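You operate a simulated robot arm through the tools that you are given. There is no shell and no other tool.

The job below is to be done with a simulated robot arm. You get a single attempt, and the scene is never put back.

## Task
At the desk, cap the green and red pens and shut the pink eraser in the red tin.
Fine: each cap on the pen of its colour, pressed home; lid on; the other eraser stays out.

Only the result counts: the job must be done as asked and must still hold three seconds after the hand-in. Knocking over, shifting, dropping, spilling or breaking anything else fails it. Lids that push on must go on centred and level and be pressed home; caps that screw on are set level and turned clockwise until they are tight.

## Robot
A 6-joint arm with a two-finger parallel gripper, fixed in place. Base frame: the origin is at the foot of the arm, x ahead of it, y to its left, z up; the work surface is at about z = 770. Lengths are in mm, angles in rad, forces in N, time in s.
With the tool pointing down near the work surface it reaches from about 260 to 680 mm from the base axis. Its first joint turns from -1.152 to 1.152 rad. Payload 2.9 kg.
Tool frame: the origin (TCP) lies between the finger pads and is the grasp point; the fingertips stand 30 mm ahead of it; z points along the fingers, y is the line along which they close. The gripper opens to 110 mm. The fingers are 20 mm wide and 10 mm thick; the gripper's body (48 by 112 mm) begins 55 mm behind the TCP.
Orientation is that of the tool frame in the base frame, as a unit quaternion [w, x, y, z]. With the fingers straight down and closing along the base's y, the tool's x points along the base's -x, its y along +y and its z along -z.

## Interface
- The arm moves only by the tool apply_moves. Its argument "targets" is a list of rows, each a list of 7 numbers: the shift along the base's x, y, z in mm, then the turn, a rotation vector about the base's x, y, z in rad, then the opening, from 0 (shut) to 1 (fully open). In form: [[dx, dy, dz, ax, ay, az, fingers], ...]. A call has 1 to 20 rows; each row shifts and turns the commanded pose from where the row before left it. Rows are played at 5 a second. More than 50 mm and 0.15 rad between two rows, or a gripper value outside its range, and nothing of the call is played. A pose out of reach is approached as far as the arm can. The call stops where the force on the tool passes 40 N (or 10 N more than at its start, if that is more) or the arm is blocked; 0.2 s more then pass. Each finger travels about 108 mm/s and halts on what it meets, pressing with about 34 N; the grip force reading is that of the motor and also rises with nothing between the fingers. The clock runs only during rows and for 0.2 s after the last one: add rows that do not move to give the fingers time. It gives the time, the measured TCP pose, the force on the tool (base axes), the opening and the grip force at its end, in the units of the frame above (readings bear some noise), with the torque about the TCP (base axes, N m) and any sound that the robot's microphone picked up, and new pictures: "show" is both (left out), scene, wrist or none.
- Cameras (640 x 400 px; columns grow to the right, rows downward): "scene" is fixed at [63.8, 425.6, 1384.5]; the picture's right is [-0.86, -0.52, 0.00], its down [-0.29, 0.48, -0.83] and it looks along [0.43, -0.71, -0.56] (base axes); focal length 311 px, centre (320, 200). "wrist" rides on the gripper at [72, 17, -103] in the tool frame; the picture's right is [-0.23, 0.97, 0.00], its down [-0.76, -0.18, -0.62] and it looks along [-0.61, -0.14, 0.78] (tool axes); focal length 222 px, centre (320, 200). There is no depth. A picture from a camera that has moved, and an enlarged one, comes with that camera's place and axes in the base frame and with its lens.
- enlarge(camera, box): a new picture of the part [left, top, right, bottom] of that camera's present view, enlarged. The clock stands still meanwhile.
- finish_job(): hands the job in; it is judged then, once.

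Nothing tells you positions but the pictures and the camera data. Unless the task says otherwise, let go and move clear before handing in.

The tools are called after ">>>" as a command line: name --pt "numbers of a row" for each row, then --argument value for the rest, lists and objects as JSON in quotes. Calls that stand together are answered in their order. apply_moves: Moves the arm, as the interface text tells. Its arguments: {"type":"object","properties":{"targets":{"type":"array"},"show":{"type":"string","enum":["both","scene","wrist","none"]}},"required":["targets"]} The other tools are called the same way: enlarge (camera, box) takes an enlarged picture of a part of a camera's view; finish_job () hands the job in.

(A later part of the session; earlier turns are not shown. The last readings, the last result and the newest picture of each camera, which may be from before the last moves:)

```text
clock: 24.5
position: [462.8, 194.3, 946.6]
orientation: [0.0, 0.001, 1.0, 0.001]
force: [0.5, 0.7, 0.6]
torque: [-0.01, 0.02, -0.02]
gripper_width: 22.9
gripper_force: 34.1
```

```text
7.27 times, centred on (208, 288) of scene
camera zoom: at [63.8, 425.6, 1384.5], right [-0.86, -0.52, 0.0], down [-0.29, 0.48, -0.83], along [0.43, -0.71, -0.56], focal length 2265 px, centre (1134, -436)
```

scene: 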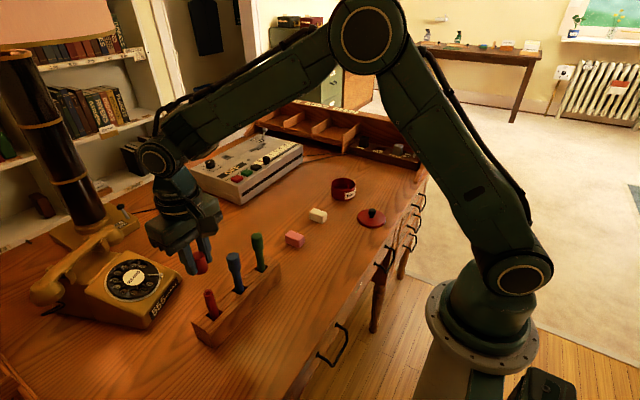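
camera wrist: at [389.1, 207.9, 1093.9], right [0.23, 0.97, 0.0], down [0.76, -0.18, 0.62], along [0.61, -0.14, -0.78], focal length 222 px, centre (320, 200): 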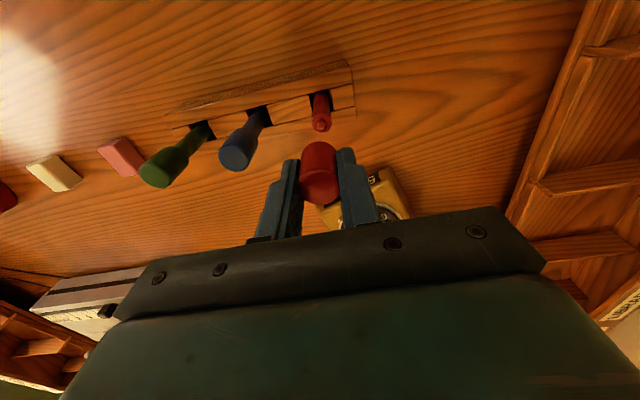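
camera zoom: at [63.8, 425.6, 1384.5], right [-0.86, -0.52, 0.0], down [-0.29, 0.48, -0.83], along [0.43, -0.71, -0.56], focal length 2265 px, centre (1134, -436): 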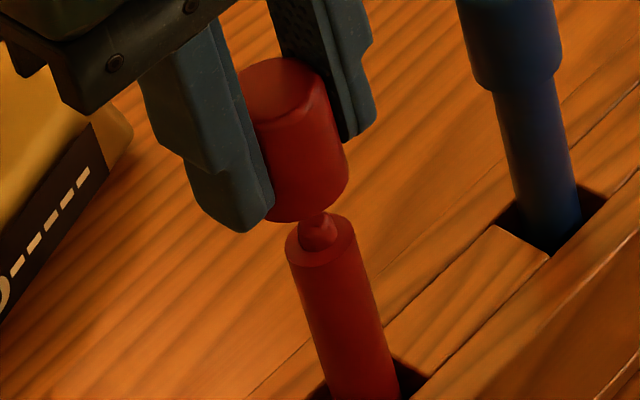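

The wrist view looks laterally centred. I'll zoom in closer on the gap in both views to check the x offset.

>>> enlarge --camera "wrist" --box '[295, 110, 345, 150]'

>>> enlarge --camera "scene" --box '[198, 265, 222, 295]'

>>> enlarge --camera "scene" --box '[198, 290, 222, 320]'

```text
10.00 times, centred on (320, 130) of wrist
camera zoom: at [389.8, 209.4, 1052.2], right [0.23, 0.97, 0.0], down [0.76, -0.18, 0.62], along [0.61, -0.14, -0.78], focal length 2221 px, centre (320, 900)
```

zoom: 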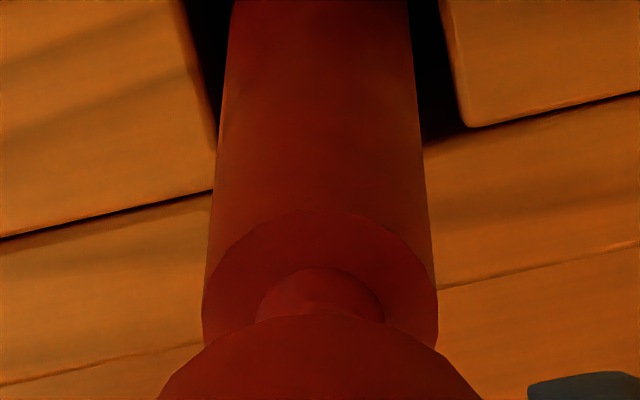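

```text
13.33 times, centred on (210, 280) of scene
camera zoom: at [63.8, 425.6, 1384.5], right [-0.86, -0.52, 0.0], down [-0.29, 0.48, -0.83], along [0.43, -0.71, -0.56], focal length 4152 px, centre (1787, -867)
```

zoom: 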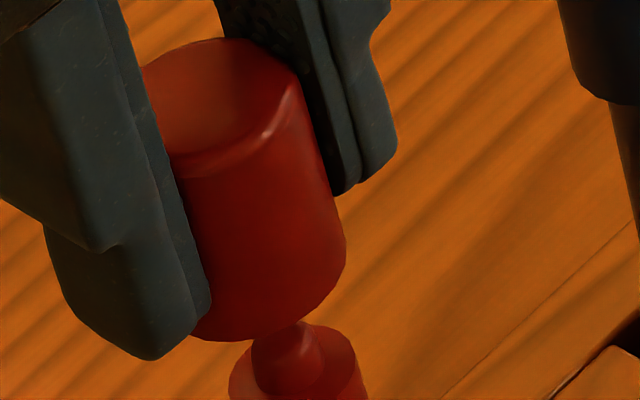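

```text
13.33 times, centred on (210, 305) of scene
camera zoom: at [63.8, 425.6, 1384.5], right [-0.86, -0.52, 0.0], down [-0.29, 0.48, -0.83], along [0.43, -0.71, -0.56], focal length 4152 px, centre (1787, -1200)
```

zoom: 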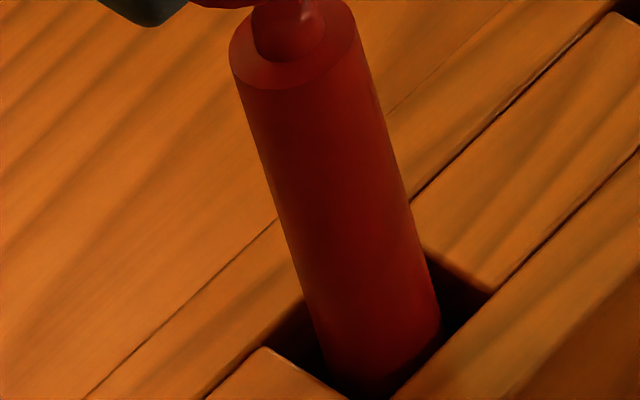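

Allowing for the red pen being off-axis in the scene camera, I get the pen at about (-2.2, +0.5) mm from the cap. The wrist depth cue agrees, so I'll shift by that and re-check.

>>> apply_moves --pt "-2.2 0.5 0 0 0 0 0.15" --pt "0 0 0 0 0 0 0.15" --pt "0 0 0 0 0 0 0.15" --pt "0 0 0 0 0 0 0.15" --pt "0 0 0 0 0 0 0.15" --show "none"

>>> enlarge --camera "wrist" --box '[295, 110, 345, 150]'

>>> enlarge --camera "scene" --box '[198, 265, 222, 295]'

```text
clock: 25.7
position: [462.2, 195.8, 947.6]
orientation: [0.0, 0.0, 1.0, 0.0]
force: [0.3, 1.0, 1.0]
torque: [-0.02, -0.02, -0.01]
gripper_width: 23.0
gripper_force: 33.7
```

```text
10.00 times, centred on (320, 130) of wrist
camera zoom: at [387.3, 210.1, 1052.3], right [0.23, 0.97, 0.0], down [0.76, -0.18, 0.62], along [0.61, -0.14, -0.78], focal length 2221 px, centre (320, 900)
```

zoom: 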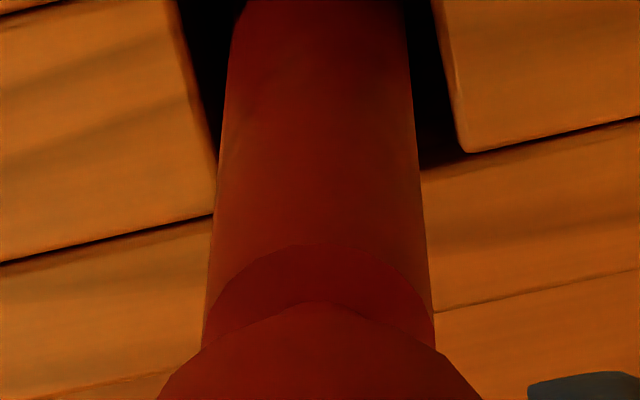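

```text
13.33 times, centred on (210, 280) of scene
camera zoom: at [63.8, 425.6, 1384.5], right [-0.86, -0.52, 0.0], down [-0.29, 0.48, -0.83], along [0.43, -0.71, -0.56], focal length 4152 px, centre (1787, -867)
```

zoom: 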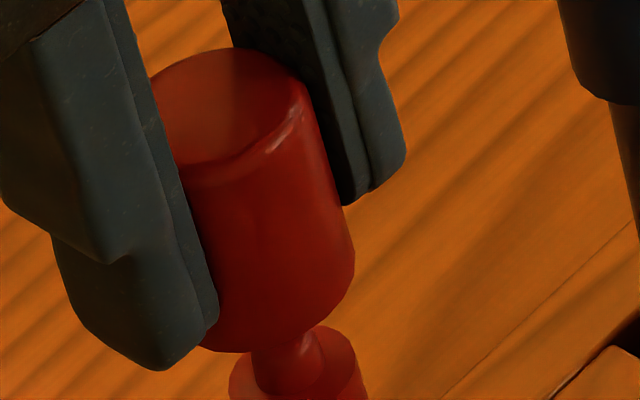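

Both views now show the cap centred over the red pen. I'll lower until the cap is about to take the nub and check for drift.

>>> apply_moves --pt "0 0 -4 0 0 0 0.15" --pt "0 0 -4 0 0 0 0.15" --pt "0 0 -3 0 0 0 0.15" --pt "0 0 -2 0 0 0 0.15" --pt "0 0 0 0 0 0 0.15" --pt "0 0 0 0 0 0 0.15" --pt "0 0 0 0 0 0 0.15" --show "none"

>>> enlarge --camera "wrist" --box '[295, 110, 345, 150]'

>>> enlarge --camera "scene" --box '[198, 270, 222, 300]'

```text
clock: 27.3
position: [462.3, 194.3, 933.8]
orientation: [-0.001, -0.001, 1.0, 0.0]
force: [0.2, 0.1, -0.1]
torque: [-0.01, -0.01, -0.01]
gripper_width: 23.3
gripper_force: 34.1
```

```text
10.00 times, centred on (320, 130) of wrist
camera zoom: at [386.9, 210.0, 1039.3], right [0.23, 0.97, 0.0], down [0.76, -0.18, 0.62], along [0.61, -0.14, -0.78], focal length 2221 px, centre (320, 900)
```

zoom: 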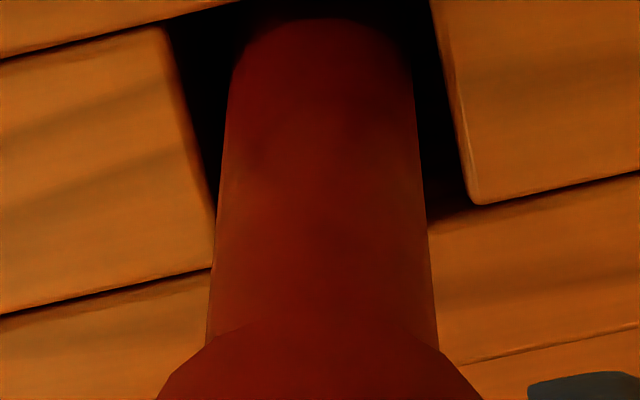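

```text
13.33 times, centred on (210, 285) of scene
camera zoom: at [63.8, 425.6, 1384.5], right [-0.86, -0.52, 0.0], down [-0.29, 0.48, -0.83], along [0.43, -0.71, -0.56], focal length 4152 px, centre (1787, -933)
```

zoom: 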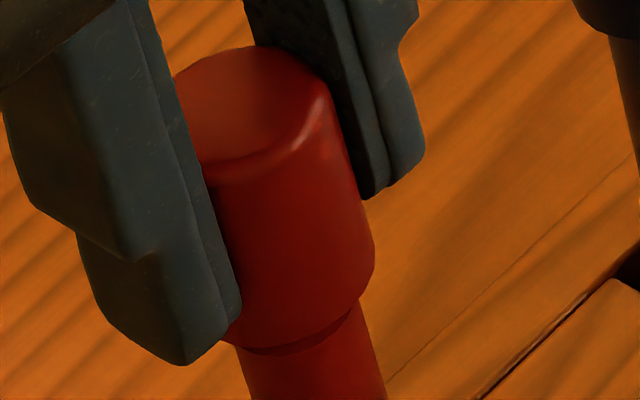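

Cap and pen are still coaxial, with the rim just above the shoulder. Now I'll press down.

>>> apply_moves --pt "0 0.1 -2 0 0 0 0.15" --pt "0 0 -2 0 0 0 0.15" --pt "0 0 -2 0 0 0 0.15" --pt "0 0 -2 0 0 0 0.15" --pt "0 0 -1.5 0 0 0 0.15" --pt "0 0 0 0 0 0 0.15" --show "none"

>>> enlarge --camera "scene" --box '[190, 260, 240, 330]'

```text
clock: 28.7
position: [463.7, 195.5, 926.3]
orientation: [0.004, 0.002, 1.0, 0.001]
force: [-0.7, -2.0, 35.2]
torque: [-0.39, 0.11, 0.0]
gripper_width: 23.1
gripper_force: 33.9
heard: snap
```

```text
5.71 times, centred on (215, 295) of scene
camera zoom: at [63.2, 425.3, 1384.6], right [-0.86, -0.52, 0.0], down [-0.29, 0.48, -0.83], along [0.43, -0.71, -0.56], focal length 1780 px, centre (920, -343)
```

zoom: 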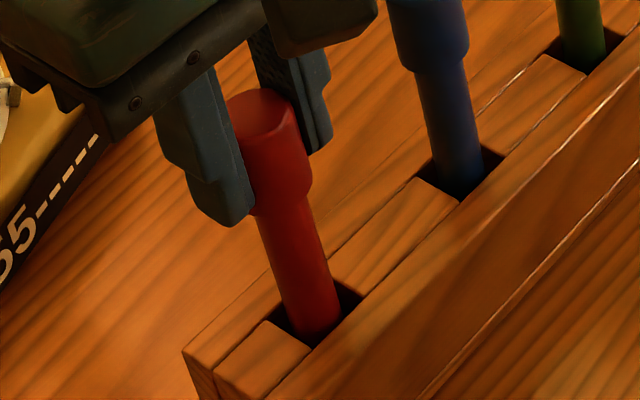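

The snap came and the push force is at 35 N, so the red cap is home. I'll relieve the push, open, and check.

>>> apply_moves --pt "0 0 2 0 0 0 0.15" --pt "0 0 0 0 0 0 0.25" --pt "0 0 0 0 0 0 0.35" --pt "0 0 0 0 0 0 0.4" --pt "0 0 0 0 0 0 0.4"

>>> enlarge --camera "scene" --box '[190, 225, 290, 345]'

>>> enlarge --camera "wrist" --box '[130, 70, 390, 220]'

```text
clock: 29.9
position: [461.0, 194.1, 926.3]
orientation: [0.0, 0.001, 1.0, -0.001]
force: [-0.5, 0.4, -0.3]
torque: [0.0, -0.03, -0.02]
gripper_width: 44.3
gripper_force: 0.1
camera wrist: at [387.6, 210.1, 1031.2], right [0.23, 0.97, 0.0], down [0.76, -0.18, 0.62], along [0.61, -0.14, -0.78], focal length 222 px, centre (320, 200)
```

scene: 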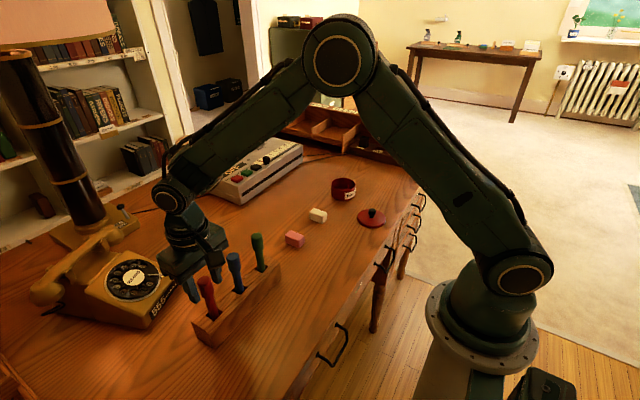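
wrist: 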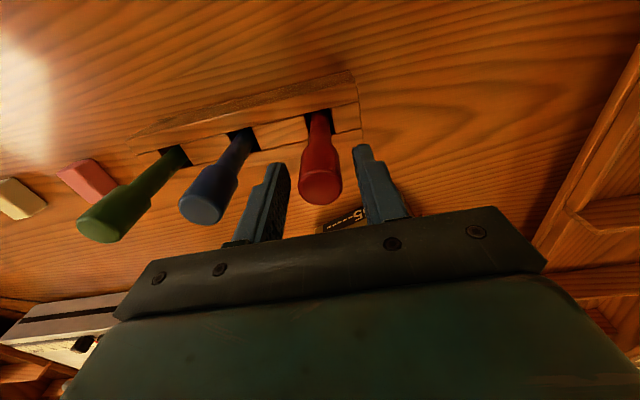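

```text
3.33 times, centred on (240, 285) of scene
camera zoom: at [63.8, 425.6, 1384.5], right [-0.86, -0.52, 0.0], down [-0.29, 0.48, -0.83], along [0.43, -0.71, -0.56], focal length 1038 px, centre (587, -83)
```

zoom: 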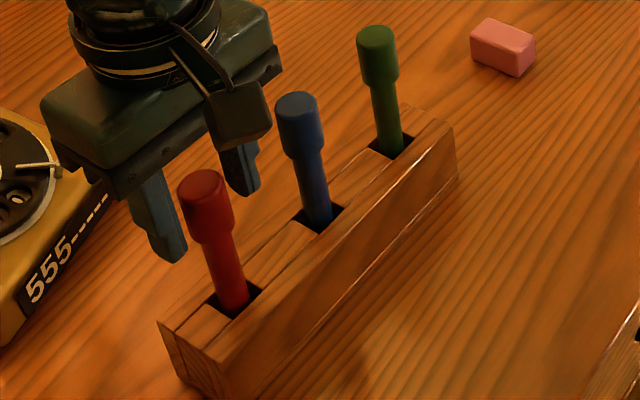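

```text
2.46 times, centred on (260, 145) of wrist
camera zoom: at [387.6, 210.1, 1031.2], right [0.23, 0.97, 0.0], down [0.76, -0.18, 0.62], along [0.61, -0.14, -0.78], focal length 547 px, centre (468, 335)
```

zoom: 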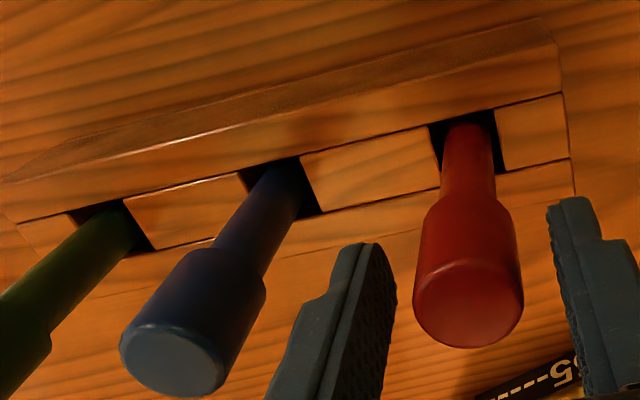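

Both pens are capped, and all three look alike. Next I'll rise and travel to the pink eraser at about (481,-117) to see its orientation.

>>> apply_moves --pt "0 0 30 0 0 0 0.4" --pt "0 0 38 0 0 0 0.5" --pt "2.6 -44.5 0 0 0 0 0.5" --pt "2.6 -44.5 0 0 0 0 0.5" --pt "2.6 -44.5 0 0 0 0 0.5" --pt "2.6 -44.5 0 0 0 0 0.5" --pt "2.6 -44.5 0 0 0 0 0.5" --pt "2.6 -44.5 0 0 0 0 0.5" --pt "2.6 -44.5 0 0 0 0 0.5" --pt "0 0 -45 0 0 0 0.5" --pt "0 0 -45 0 0 0 0.5" --pt "0 0 -20 0 0 0 0.5" --pt "0 0 0 0 0 0 0.5" --pt "0 0 0 0 0 0 0.5" --pt "0 0 0 0 0 0 0.5" --pt "0 0 0 0 0 0 0.5"

>>> enlarge --camera "wrist" --box '[200, 80, 400, 205]'

>>> enlarge --camera "scene" --box '[270, 170, 400, 260]'

```text
clock: 33.3
position: [479.8, -117.2, 883.6]
orientation: [0.0, 0.0, 1.0, 0.001]
force: [0.3, 0.4, 0.0]
torque: [0.01, -0.03, -0.01]
gripper_width: 54.8
gripper_force: 0.1
camera wrist: at [404.8, -102.2, 989.2], right [0.23, 0.97, 0.0], down [0.76, -0.18, 0.62], along [0.61, -0.14, -0.78], focal length 222 px, centre (320, 200)
```

scene: 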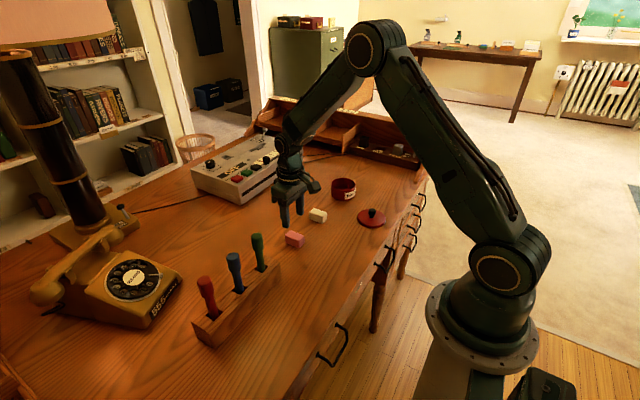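
wrist: 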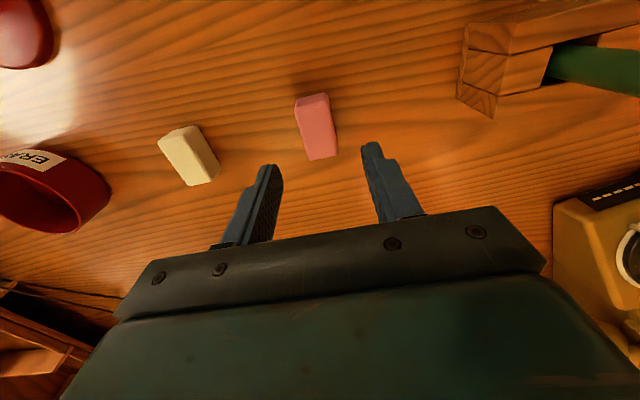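

```text
3.20 times, centred on (300, 142) of wrist
camera zoom: at [404.8, -102.2, 989.2], right [0.23, 0.97, 0.0], down [0.76, -0.18, 0.62], along [0.61, -0.14, -0.78], focal length 711 px, centre (384, 384)
```

zoom: 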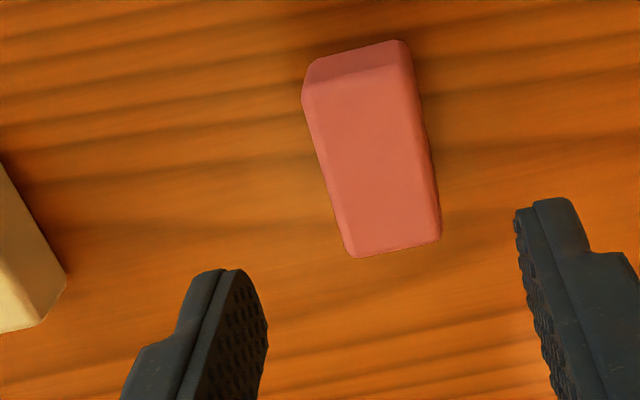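

```text
4.44 times, centred on (335, 215) of scene
camera zoom: at [63.8, 425.6, 1384.5], right [-0.86, -0.52, 0.0], down [-0.29, 0.48, -0.83], along [0.43, -0.71, -0.56], focal length 1384 px, centre (253, 133)
```

zoom: 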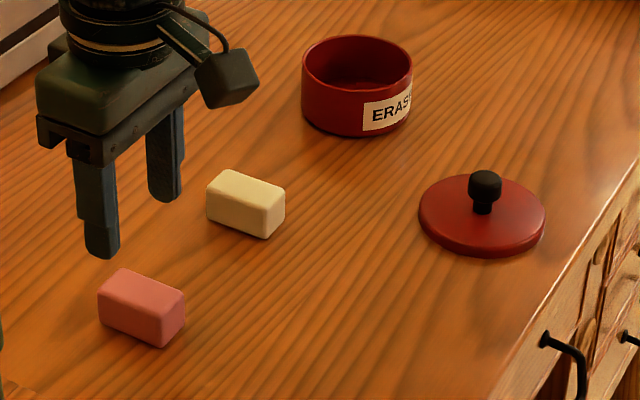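

The pink eraser lies with its long side along x, about 48 × 27 mm, centred near (483,-120). I'll shift (+3.5,-2.8), lower around it, and look before gripping.

>>> apply_moves --pt "3.5 -2.8 -10 0 0 0 0.5" --pt "0 0 -25 0 0 0 0.5" --pt "0 0 -20 0 0 0 0.5" --pt "0 0 -15 0 0 0 0.5" --pt "0 0 0 0 0 0 0.5" --pt "0 0 0 0 0 0 0.5" --pt "0 0 0 0 0 0 0.5" --show "none"

>>> enlarge --camera "wrist" --box '[220, 90, 420, 215]'

>>> enlarge --camera "scene" --box '[265, 190, 335, 260]'

```text
clock: 34.9
position: [482.4, -118.3, 813.1]
orientation: [0.0, 0.001, 1.0, 0.0]
force: [-0.3, -0.3, -0.6]
torque: [-0.01, -0.01, -0.03]
gripper_width: 54.8
gripper_force: 0.1
```

```text
3.20 times, centred on (320, 152) of wrist
camera zoom: at [408.6, -103.6, 918.5], right [0.23, 0.97, 0.0], down [0.76, -0.18, 0.62], along [0.61, -0.14, -0.78], focal length 711 px, centre (320, 352)
```

zoom: 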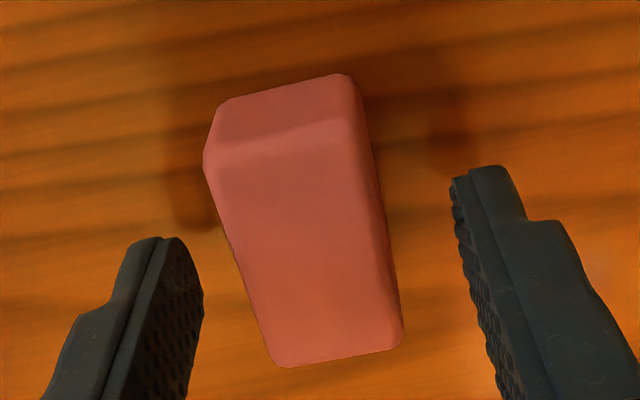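

```text
5.71 times, centred on (300, 225) of scene
camera zoom: at [63.8, 425.6, 1384.5], right [-0.86, -0.52, 0.0], down [-0.29, 0.48, -0.83], along [0.43, -0.71, -0.56], focal length 1780 px, centre (434, 57)
```

zoom: 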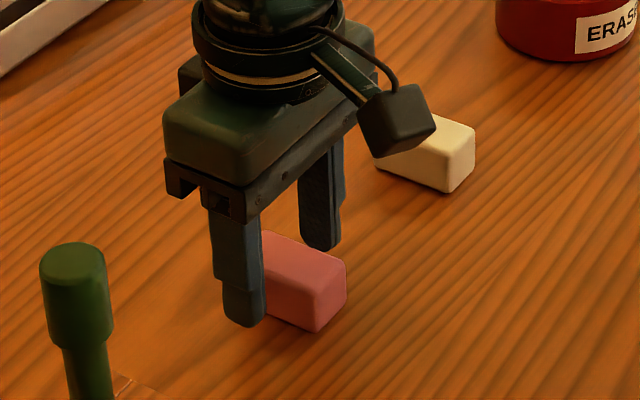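

The eraser spans x 458–506 and y -134 to -107, with its top at z≈797. I'll shift -1.8 in y, lower to fingertip height, and grip.

>>> apply_moves --pt "0 -1.8 -5 0 0 0 0.45" --pt "0 0 -4 0 0 0 0.45" --pt "0 0 0 0 0 0 0.45" --pt "0 0 0 0 0 0 0.18" --pt "0 0 0 0 0 0 0.18" --pt "0 0 0 0 0 0 0.18" --pt "0 0 0 0 0 0 0.18" --show "none"

>>> enlarge --camera "wrist" --box '[220, 90, 420, 215]'

```text
clock: 36.5
position: [482.8, -122.0, 806.0]
orientation: [0.0, 0.001, 1.0, -0.001]
force: [0.4, 0.5, 2.3]
torque: [-0.01, -0.01, -0.03]
gripper_width: 29.0
gripper_force: 34.3
```

```text
3.20 times, centred on (320, 152) of wrist
camera zoom: at [408.9, -105.9, 910.0], right [0.23, 0.97, 0.0], down [0.76, -0.18, 0.62], along [0.61, -0.14, -0.78], focal length 711 px, centre (320, 352)
```

zoom: 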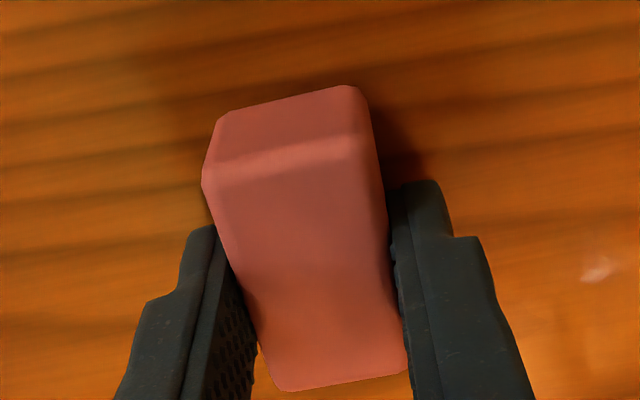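

The eraser is gripped. I'll lift it to z≈906 and carry it over to the tin.

>>> apply_moves --pt "0 0 20 0 0 0 0.18" --pt "0 0 40 0 0 0 0.18" --pt "0 0 40 0 0 0 0.18" --pt "0 -44 0 0 0 0 0.18" --pt "0 -44 0 0 0 0 0.18" --pt "0 -44 0 0 0 0 0.18" --pt "0 -44 0 0 0 0 0.18" --pt "0 -44 0 0 0 0 0.18" --pt "0 -44 0 0 0 0 0.18" --pt "0 -42 0 0 0 0 0.18" --pt "0 0 0 0 0 0 0.18" --pt "0 0 0 0 0 0 0.18" --pt "0 0 0 0 0 0 0.18" --pt "0 0 0 0 0 0 0.18" --pt "0 0 0 0 0 0 0.18"

>>> enlarge --camera "wrist" --box '[200, 60, 440, 210]'

>>> enlarge --camera "scene" --box '[300, 130, 400, 240]'

```text
clock: 39.7
position: [484.2, -427.6, 904.3]
orientation: [0.0, 0.0, 1.0, 0.0]
force: [-0.2, 0.1, -0.4]
torque: [0.0, 0.01, 0.02]
gripper_width: 29.1
gripper_force: 34.2
camera wrist: at [410.5, -412.7, 1009.6], right [0.23, 0.97, 0.0], down [0.76, -0.18, 0.62], along [0.61, -0.14, -0.78], focal length 222 px, centre (320, 200)
```

scene: 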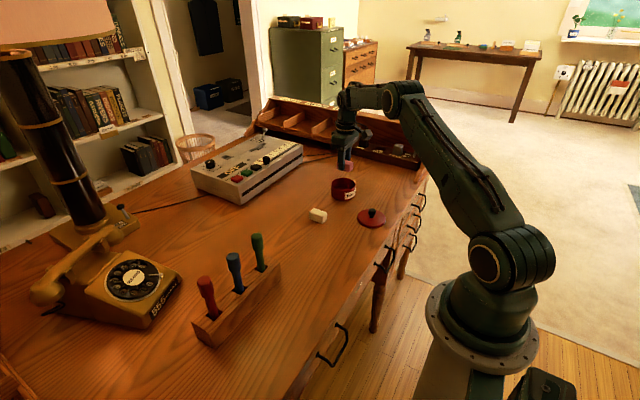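
wrist: 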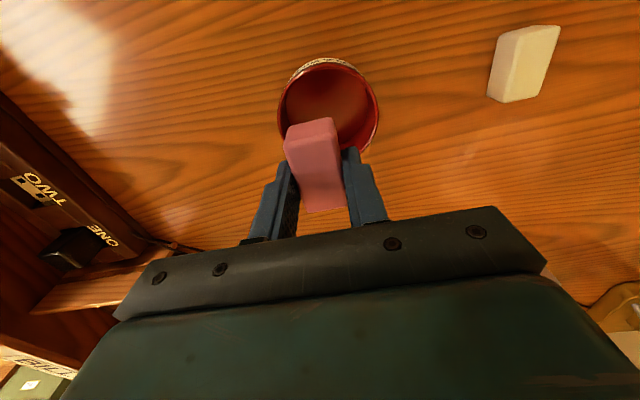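

```text
2.67 times, centred on (320, 135) of wrist
camera zoom: at [410.5, -412.7, 1009.6], right [0.23, 0.97, 0.0], down [0.76, -0.18, 0.62], along [0.61, -0.14, -0.78], focal length 592 px, centre (320, 373)
```

zoom: 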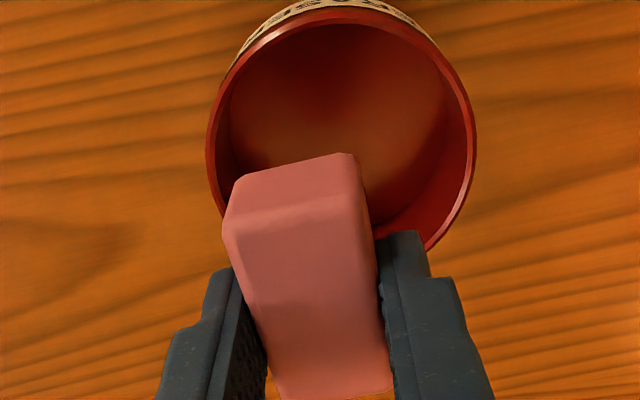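

```text
3.64 times, centred on (350, 185) of scene
camera zoom: at [63.8, 425.6, 1384.5], right [-0.86, -0.52, 0.0], down [-0.29, 0.48, -0.83], along [0.43, -0.71, -0.56], focal length 1132 px, centre (211, 254)
```

zoom: 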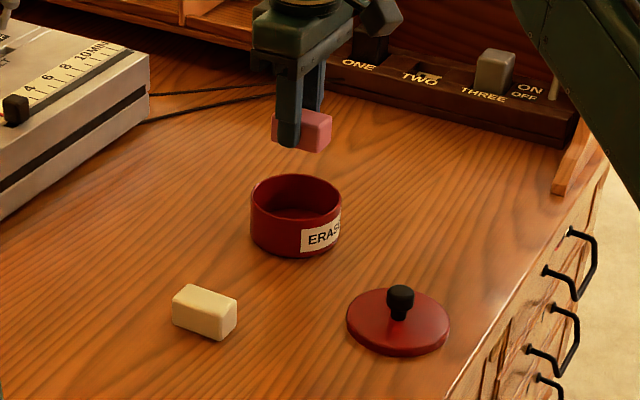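

From the closer wrist view the tin's centre is about (474,-418) with its rim at z≈810. I'll shift (-9,+9), lower partway, and check the fit.

>>> apply_moves --pt "-9 9.3 0 0 0 0 0.18" --pt "0 0 -15 0 0 0 0.18" --pt "0 0 -15 0 0 0 0.18" --pt "0 0 0 0 0 0 0.18" --pt "0 0 0 0 0 0 0.18" --pt "0 0 0 0 0 0 0.18" --pt "0 0 0 0 0 0 0.18" --show "none"

>>> enlarge --camera "wrist" --box '[200, 60, 440, 210]'

>>> enlarge --camera "scene" --box '[310, 150, 380, 220]'

```text
clock: 41.3
position: [474.9, -419.3, 875.5]
orientation: [0.0, 0.0, 1.0, 0.0]
force: [-1.1, -0.5, -0.9]
torque: [0.04, 0.0, 0.03]
gripper_width: 29.0
gripper_force: 34.0
```

```text
2.67 times, centred on (320, 135) of wrist
camera zoom: at [400.8, -404.0, 979.8], right [0.23, 0.97, 0.0], down [0.76, -0.18, 0.62], along [0.61, -0.14, -0.78], focal length 592 px, centre (320, 373)
```

zoom: 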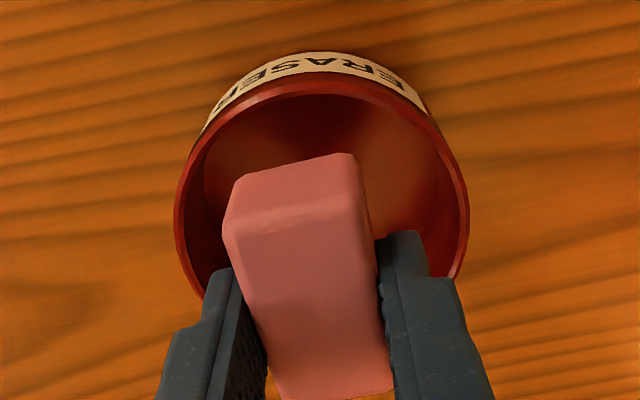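

```text
5.71 times, centred on (345, 185) of scene
camera zoom: at [63.8, 425.6, 1384.5], right [-0.86, -0.52, 0.0], down [-0.29, 0.48, -0.83], along [0.43, -0.71, -0.56], focal length 1780 px, centre (177, 286)
```

zoom: 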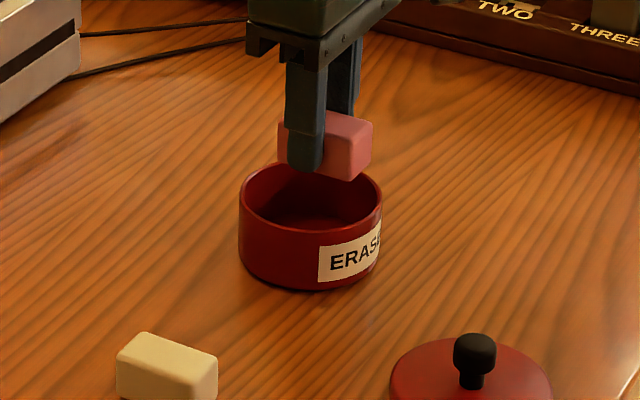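

Working through the perspective properly with both pictures, the tin is about 90 mm across and centred near (484,-420.5). I'll shift (+9,-1.2) and check again just above the rim.

>>> apply_moves --pt "9 -1.2 0 0 0 0 0.18" --pt "0 0 -10 0 0 0 0.18" --pt "0 0 -5 0 0 0 0.18" --pt "0 0 0 0 0 0 0.18" --pt "0 0 0 0 0 0 0.18" --pt "0 0 0 0 0 0 0.18" --pt "0 0 0 0 0 0 0.18" --show "none"

>>> enlarge --camera "wrist" --box '[200, 60, 440, 210]'

>>> enlarge --camera "scene" --box '[310, 150, 380, 220]'

```text
clock: 42.9
position: [483.1, -419.3, 860.0]
orientation: [0.001, 0.0, 1.0, 0.0]
force: [0.5, -0.2, -0.4]
torque: [0.01, 0.02, 0.01]
gripper_width: 28.9
gripper_force: 34.0
```

```text
2.67 times, centred on (320, 135) of wrist
camera zoom: at [409.3, -404.6, 964.9], right [0.23, 0.97, 0.0], down [0.76, -0.18, 0.62], along [0.61, -0.14, -0.78], focal length 592 px, centre (320, 373)
```

zoom: 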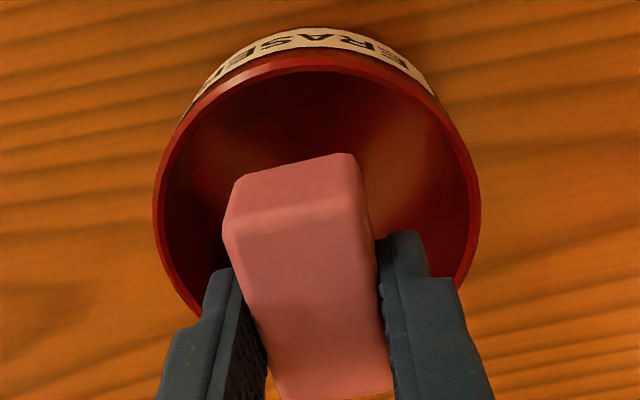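

```text
5.71 times, centred on (345, 185) of scene
camera zoom: at [63.8, 425.6, 1384.5], right [-0.86, -0.52, 0.0], down [-0.29, 0.48, -0.83], along [0.43, -0.71, -0.56], focal length 1780 px, centre (177, 286)
```

zoom: 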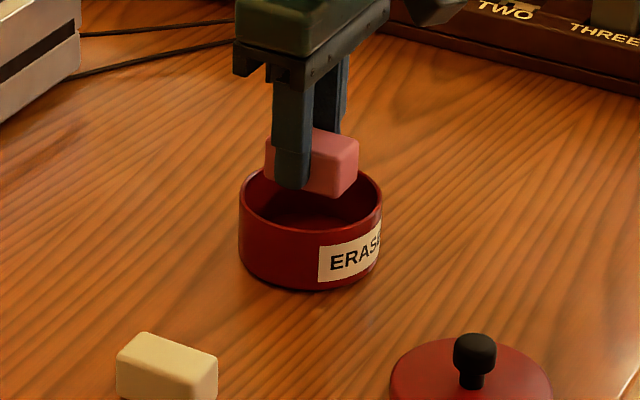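

Now the eraser and fingers are centred over the tin in both views. I'll lower the eraser in, ending just above the floor.

>>> apply_moves --pt "0 -0.8 -8 0 0 0 0.18" --pt "0 0 -10 0 0 0 0.18" --pt "0 0 -10 0 0 0 0.18" --pt "0 0 -8 0 0 0 0.18" --pt "0 0 -6 0 0 0 0.18" --pt "0 0 -4 0 0 0 0.18" --pt "0 0 -2 0 0 0 0.18" --pt "0 0 0 0 0 0 0.18" --pt "0 0 0 0 0 0 0.18" --show "none"

>>> enlarge --camera "wrist" --box '[200, 60, 440, 210]'

>>> enlarge --camera "scene" --box '[310, 150, 380, 220]'

```text
clock: 44.9
position: [481.8, -421.4, 812.3]
orientation: [0.0, 0.0, 1.0, 0.0]
force: [0.1, 0.3, -1.0]
torque: [-0.02, 0.01, -0.01]
gripper_width: 29.1
gripper_force: 34.2
```

```text
2.67 times, centred on (320, 135) of wrist
camera zoom: at [408.8, -405.0, 917.3], right [0.23, 0.97, 0.0], down [0.76, -0.18, 0.62], along [0.61, -0.14, -0.78], focal length 592 px, centre (320, 373)
```

zoom: 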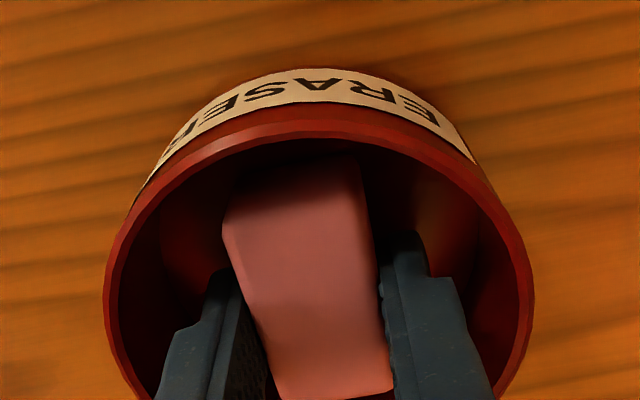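

```text
5.71 times, centred on (345, 185) of scene
camera zoom: at [63.8, 425.6, 1384.5], right [-0.86, -0.52, 0.0], down [-0.29, 0.48, -0.83], along [0.43, -0.71, -0.56], focal length 1780 px, centre (177, 286)
```

zoom: 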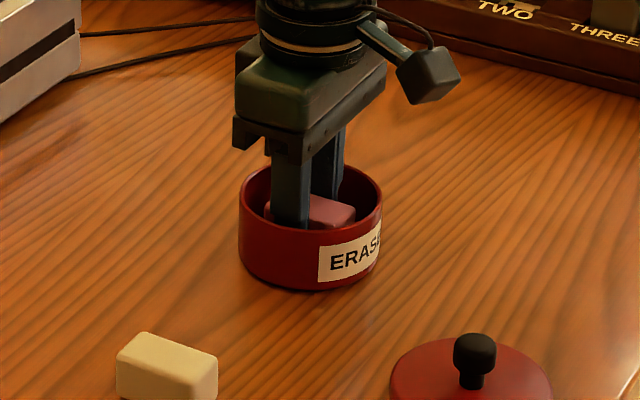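

The eraser is inside the tin. I'll lower 2 mm more, open slightly, and withdraw straight up.

>>> apply_moves --pt "0 0 -2 0 0 0 0.18" --pt "0 0 0 0 0 0 0.28" --pt "0 0 0 0 0 0 0.37" --pt "0 0 0 0 0 0 0.37" --pt "0 0 10 0 0 0 0.37" --pt "0 0 20 0 0 0 0.37" --pt "0 0 35 0 0 0 0.37" --pt "0 0 40 0 0 0 0.37" --pt "0 0 0 0 0 0 0.37" --pt "0 0 0 0 0 0 0.37" --pt "0 0 0 0 0 0 0.37"

>>> enlarge --camera "wrist" --box '[200, 60, 440, 210]'

>>> enlarge --camera "scene" --box '[320, 160, 400, 240]'

```text
clock: 47.3
position: [484.2, -418.3, 916.6]
orientation: [0.0, 0.0, 1.0, 0.0]
force: [-0.2, -0.3, 0.2]
torque: [-0.02, 0.01, 0.01]
gripper_width: 40.7
gripper_force: 0.0
camera wrist: at [410.1, -403.1, 1021.1], right [0.23, 0.97, 0.0], down [0.76, -0.18, 0.62], along [0.61, -0.14, -0.78], focal length 222 px, centre (320, 200)
```

scene: 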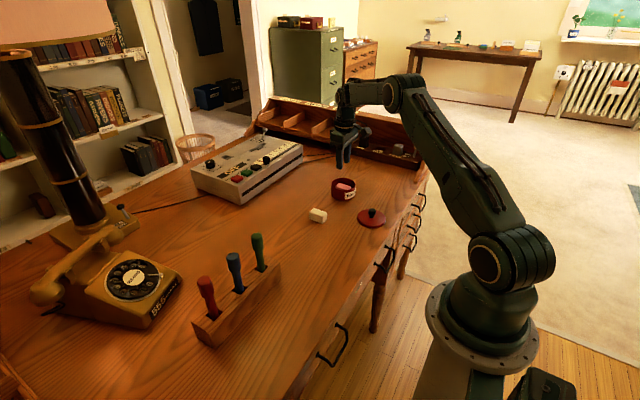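
wrist: 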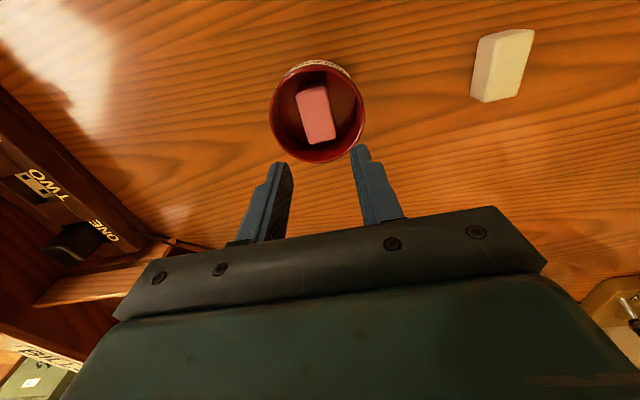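

```text
2.67 times, centred on (320, 135) of wrist
camera zoom: at [410.1, -403.1, 1021.1], right [0.23, 0.97, 0.0], down [0.76, -0.18, 0.62], along [0.61, -0.14, -0.78], focal length 592 px, centre (320, 373)
```

zoom: 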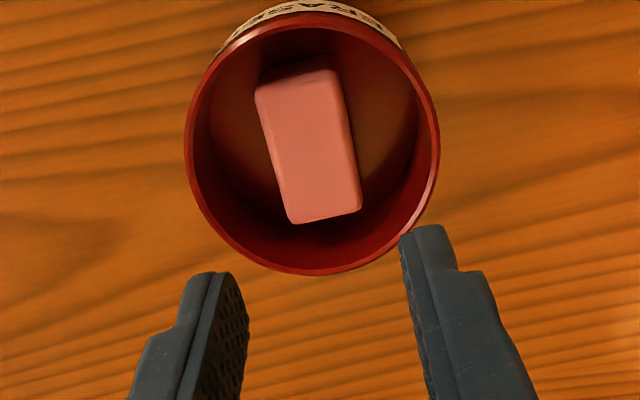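

```text
5.00 times, centred on (360, 200) of scene
camera zoom: at [63.8, 425.6, 1384.5], right [-0.86, -0.52, 0.0], down [-0.29, 0.48, -0.83], along [0.43, -0.71, -0.56], focal length 1557 px, centre (120, 200)
```

zoom: 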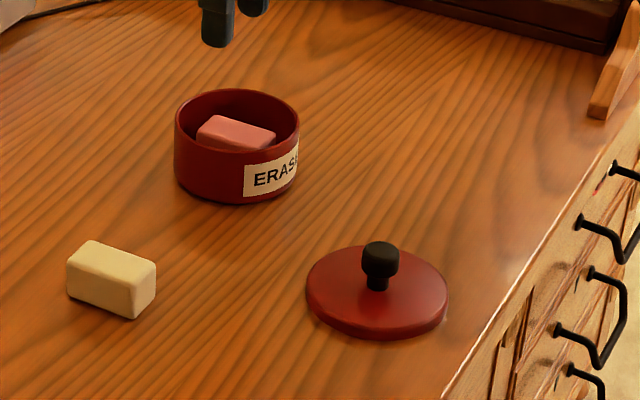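

The eraser lies flat inside the tin, and the tin's centre works out at about (482.3,-420.7). Next I'll move over the lid at about (333,-338) to look at its knob.

>>> apply_moves --pt "-37.7 20 0 0 0 0 0.45" --pt "-37.7 20 0 0 0 0 0.5" --pt "-37.7 20 0 0 0 0 0.5" --pt "-37.7 20 0 0 0 0 0.5" --pt "0 0 -25 0 0 0 0.5" --pt "0 0 0 0 0 0 0.5" --pt "0 0 0 0 0 0 0.5" --pt "0 0 0 0 0 0 0.5" --pt "0 0 0 0 0 0 0.5"

>>> enlarge --camera "wrist" --box '[200, 50, 440, 200]'

>>> enlarge --camera "scene" --box '[340, 190, 400, 240]'

```text
clock: 49.3
position: [331.4, -339.0, 888.3]
orientation: [0.0, -0.001, 1.0, 0.0]
force: [-0.7, 0.8, 0.4]
torque: [0.02, -0.05, -0.03]
gripper_width: 55.1
gripper_force: 0.0
camera wrist: at [257.8, -323.7, 994.5], right [0.23, 0.97, 0.0], down [0.76, -0.18, 0.62], along [0.61, -0.14, -0.78], focal length 222 px, centre (320, 200)
```

scene: 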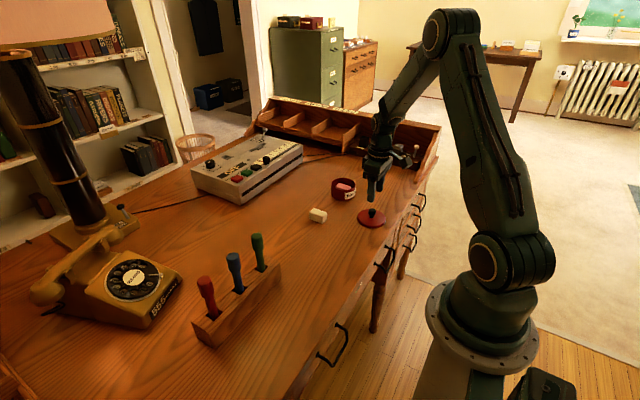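
wrist: 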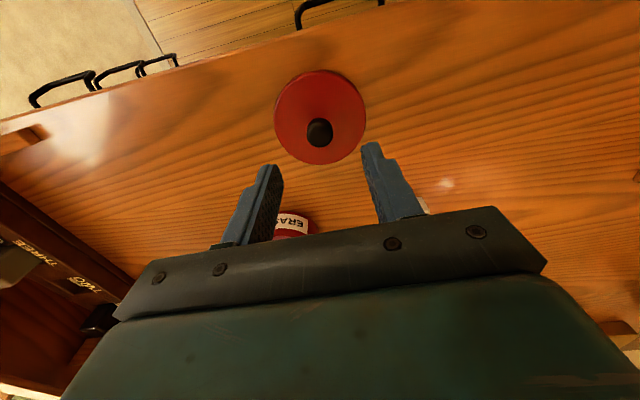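

```text
2.67 times, centred on (320, 125) of wrist
camera zoom: at [257.8, -323.7, 994.5], right [0.23, 0.97, 0.0], down [0.76, -0.18, 0.62], along [0.61, -0.14, -0.78], focal length 592 px, centre (320, 400)
```

zoom: 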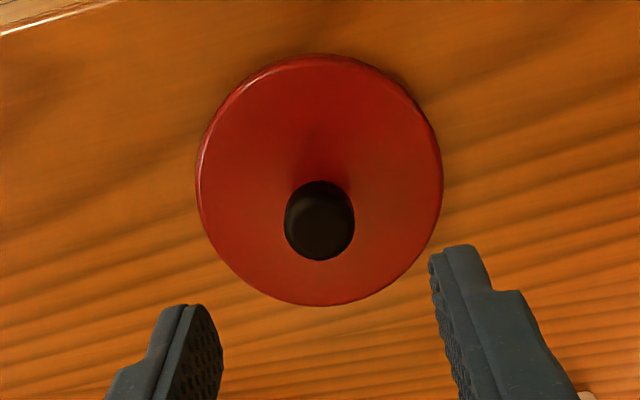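

```text
8.00 times, centred on (370, 215) of scene
camera zoom: at [63.8, 425.6, 1384.5], right [-0.86, -0.52, 0.0], down [-0.29, 0.48, -0.83], along [0.43, -0.71, -0.56], focal length 2491 px, centre (-80, 80)
```

zoom: 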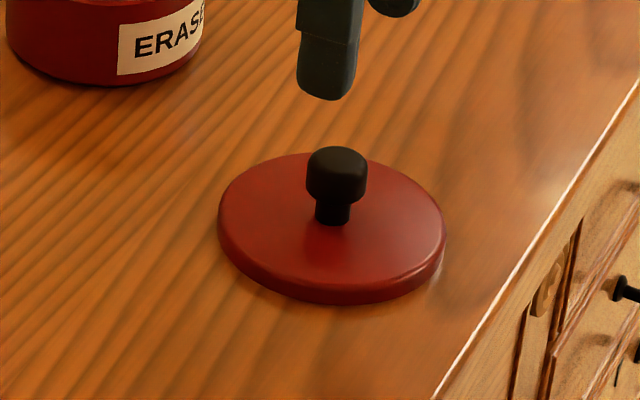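

The lid is about 90 mm across and centred near (335,-340), with a 24 mm knob head at z≈788–804. I'll shift (+3.3,-1.2) and lower partway to verify before gripping.

>>> apply_moves --pt "3.3 -1.2 -15 0 0 0 0.5" --pt "0 0 -20 0 0 0 0.5" --pt "0 0 -15 0 0 0 0.5" --pt "0 0 0 0 0 0 0.5" --pt "0 0 0 0 0 0 0.5" --pt "0 0 0 0 0 0 0.5" --show "none"

>>> enlarge --camera "wrist" --box '[200, 60, 440, 210]'

>>> enlarge --camera "scene" --box '[340, 190, 400, 240]'

```text
clock: 50.7
position: [336.3, -340.0, 840.5]
orientation: [0.0, 0.001, 1.0, 0.0]
force: [-0.2, 0.0, 0.3]
torque: [-0.01, 0.02, -0.02]
gripper_width: 54.9
gripper_force: 0.1
```

```text
2.67 times, centred on (320, 135) of wrist
camera zoom: at [261.7, -324.8, 945.8], right [0.23, 0.97, 0.0], down [0.76, -0.18, 0.62], along [0.61, -0.14, -0.78], focal length 592 px, centre (320, 373)
```

zoom: 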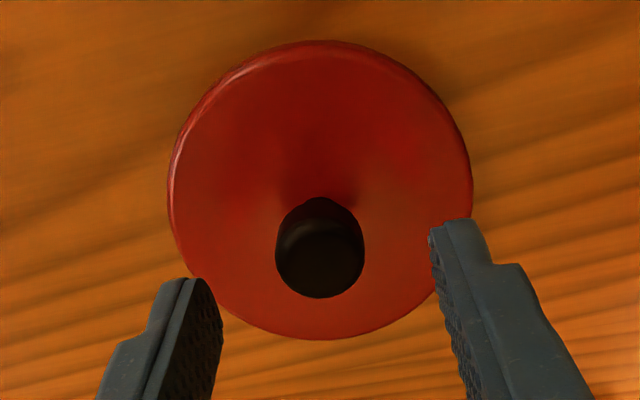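

```text
8.00 times, centred on (370, 215) of scene
camera zoom: at [63.8, 425.6, 1384.5], right [-0.86, -0.52, 0.0], down [-0.29, 0.48, -0.83], along [0.43, -0.71, -0.56], focal length 2491 px, centre (-80, 80)
```

zoom: 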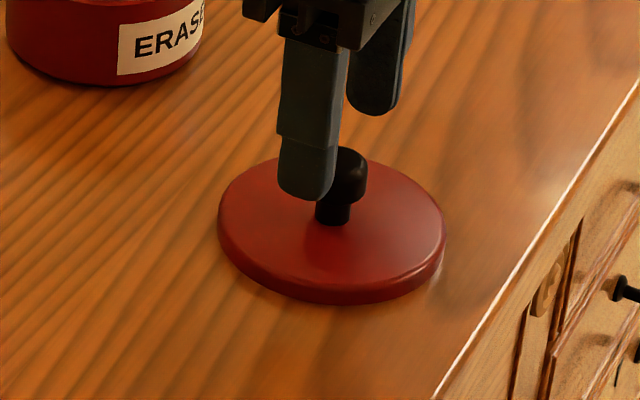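

The gripper is centred on the lid and knob within about 0.5 mm. I'll lower until the fingertips are just above the lid plate and grip the knob head.

>>> apply_moves --pt "-0.4 0 -12 0 0 0 0.5" --pt "0 0 -10 0 0 0 0.45" --pt "0 0 -5 0 0 0 0.45" --pt "0 0 0 0 0 0 0.45" --pt "0 0 0 0 0 0 0.45" --show "none"

>>> enlarge --camera "wrist" --box '[200, 60, 440, 210]'

>>> enlarge --camera "scene" --box '[340, 190, 400, 240]'

```text
clock: 51.9
position: [334.6, -340.7, 814.3]
orientation: [0.0, -0.001, 1.0, 0.0]
force: [0.6, 0.0, 0.3]
torque: [0.02, -0.05, 0.01]
gripper_width: 49.4
gripper_force: 0.1
```

```text
2.67 times, centred on (320, 135) of wrist
camera zoom: at [260.9, -325.7, 918.7], right [0.23, 0.97, 0.0], down [0.76, -0.18, 0.62], along [0.61, -0.14, -0.78], focal length 592 px, centre (320, 373)
```

zoom: 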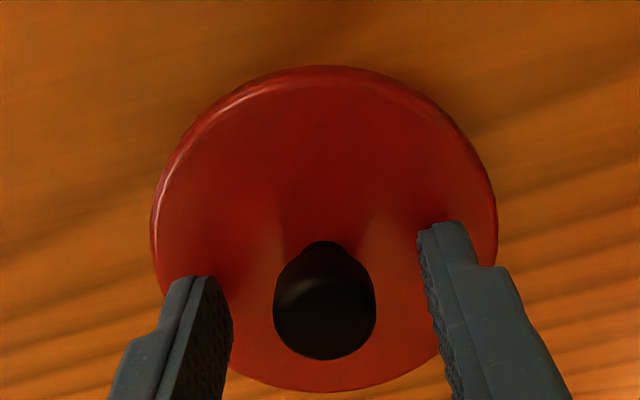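

```text
8.00 times, centred on (370, 215) of scene
camera zoom: at [63.8, 425.6, 1384.5], right [-0.86, -0.52, 0.0], down [-0.29, 0.48, -0.83], along [0.43, -0.71, -0.56], focal length 2491 px, centre (-80, 80)
```

zoom: 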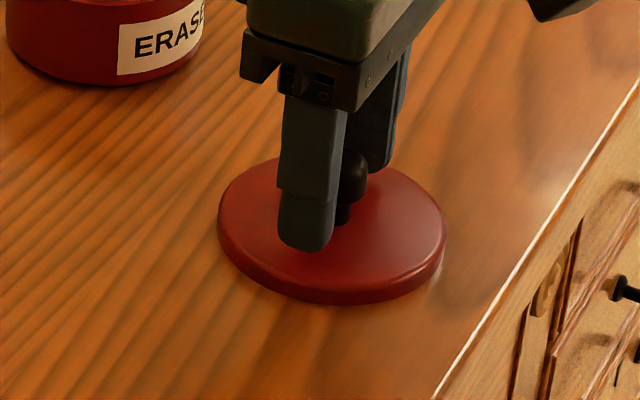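

The knob is 1 mm to the +y side, so I'll correct that and close on it.

>>> apply_moves --pt "0 1.0 -1.5 0 0 0 0.45" --pt "0 0 0 0 0 0 0.45" --pt "0 0 0 0 0 0 0.15" --pt "0 0 0 0 0 0 0.15" --pt "0 0 0 0 0 0 0.15" --pt "0 0 0 0 0 0 0.15" --show "none"

>>> enlarge --camera "wrist" --box '[200, 60, 440, 210]'

>>> enlarge --camera "scene" --box '[340, 190, 400, 240]'

```text
clock: 53.3
position: [334.5, -340.4, 812.9]
orientation: [-0.001, 0.0, 1.0, 0.0]
force: [0.5, 0.2, -0.4]
torque: [0.04, 0.02, 0.0]
gripper_width: 22.6
gripper_force: 34.2
```

```text
2.67 times, centred on (320, 135) of wrist
camera zoom: at [260.6, -324.4, 917.4], right [0.23, 0.97, 0.0], down [0.76, -0.18, 0.62], along [0.61, -0.14, -0.78], focal length 592 px, centre (320, 373)
```

zoom: 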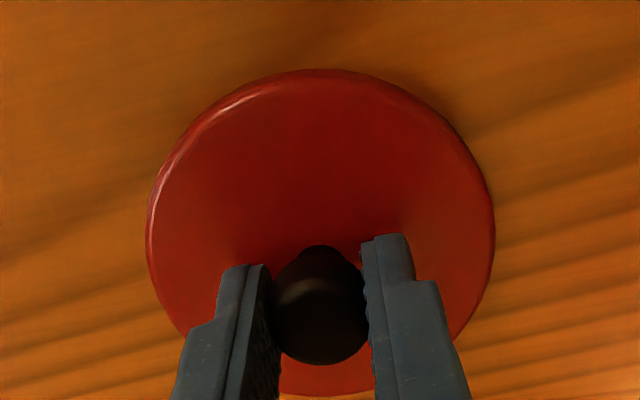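

```text
8.00 times, centred on (370, 215) of scene
camera zoom: at [63.8, 425.6, 1384.5], right [-0.86, -0.52, 0.0], down [-0.29, 0.48, -0.83], along [0.43, -0.71, -0.56], focal length 2491 px, centre (-80, 80)
```

zoom: 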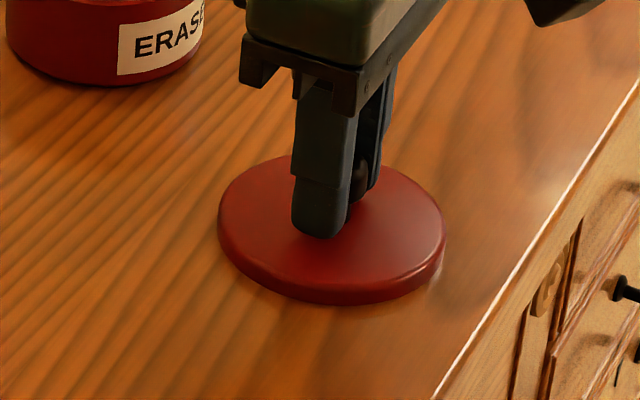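

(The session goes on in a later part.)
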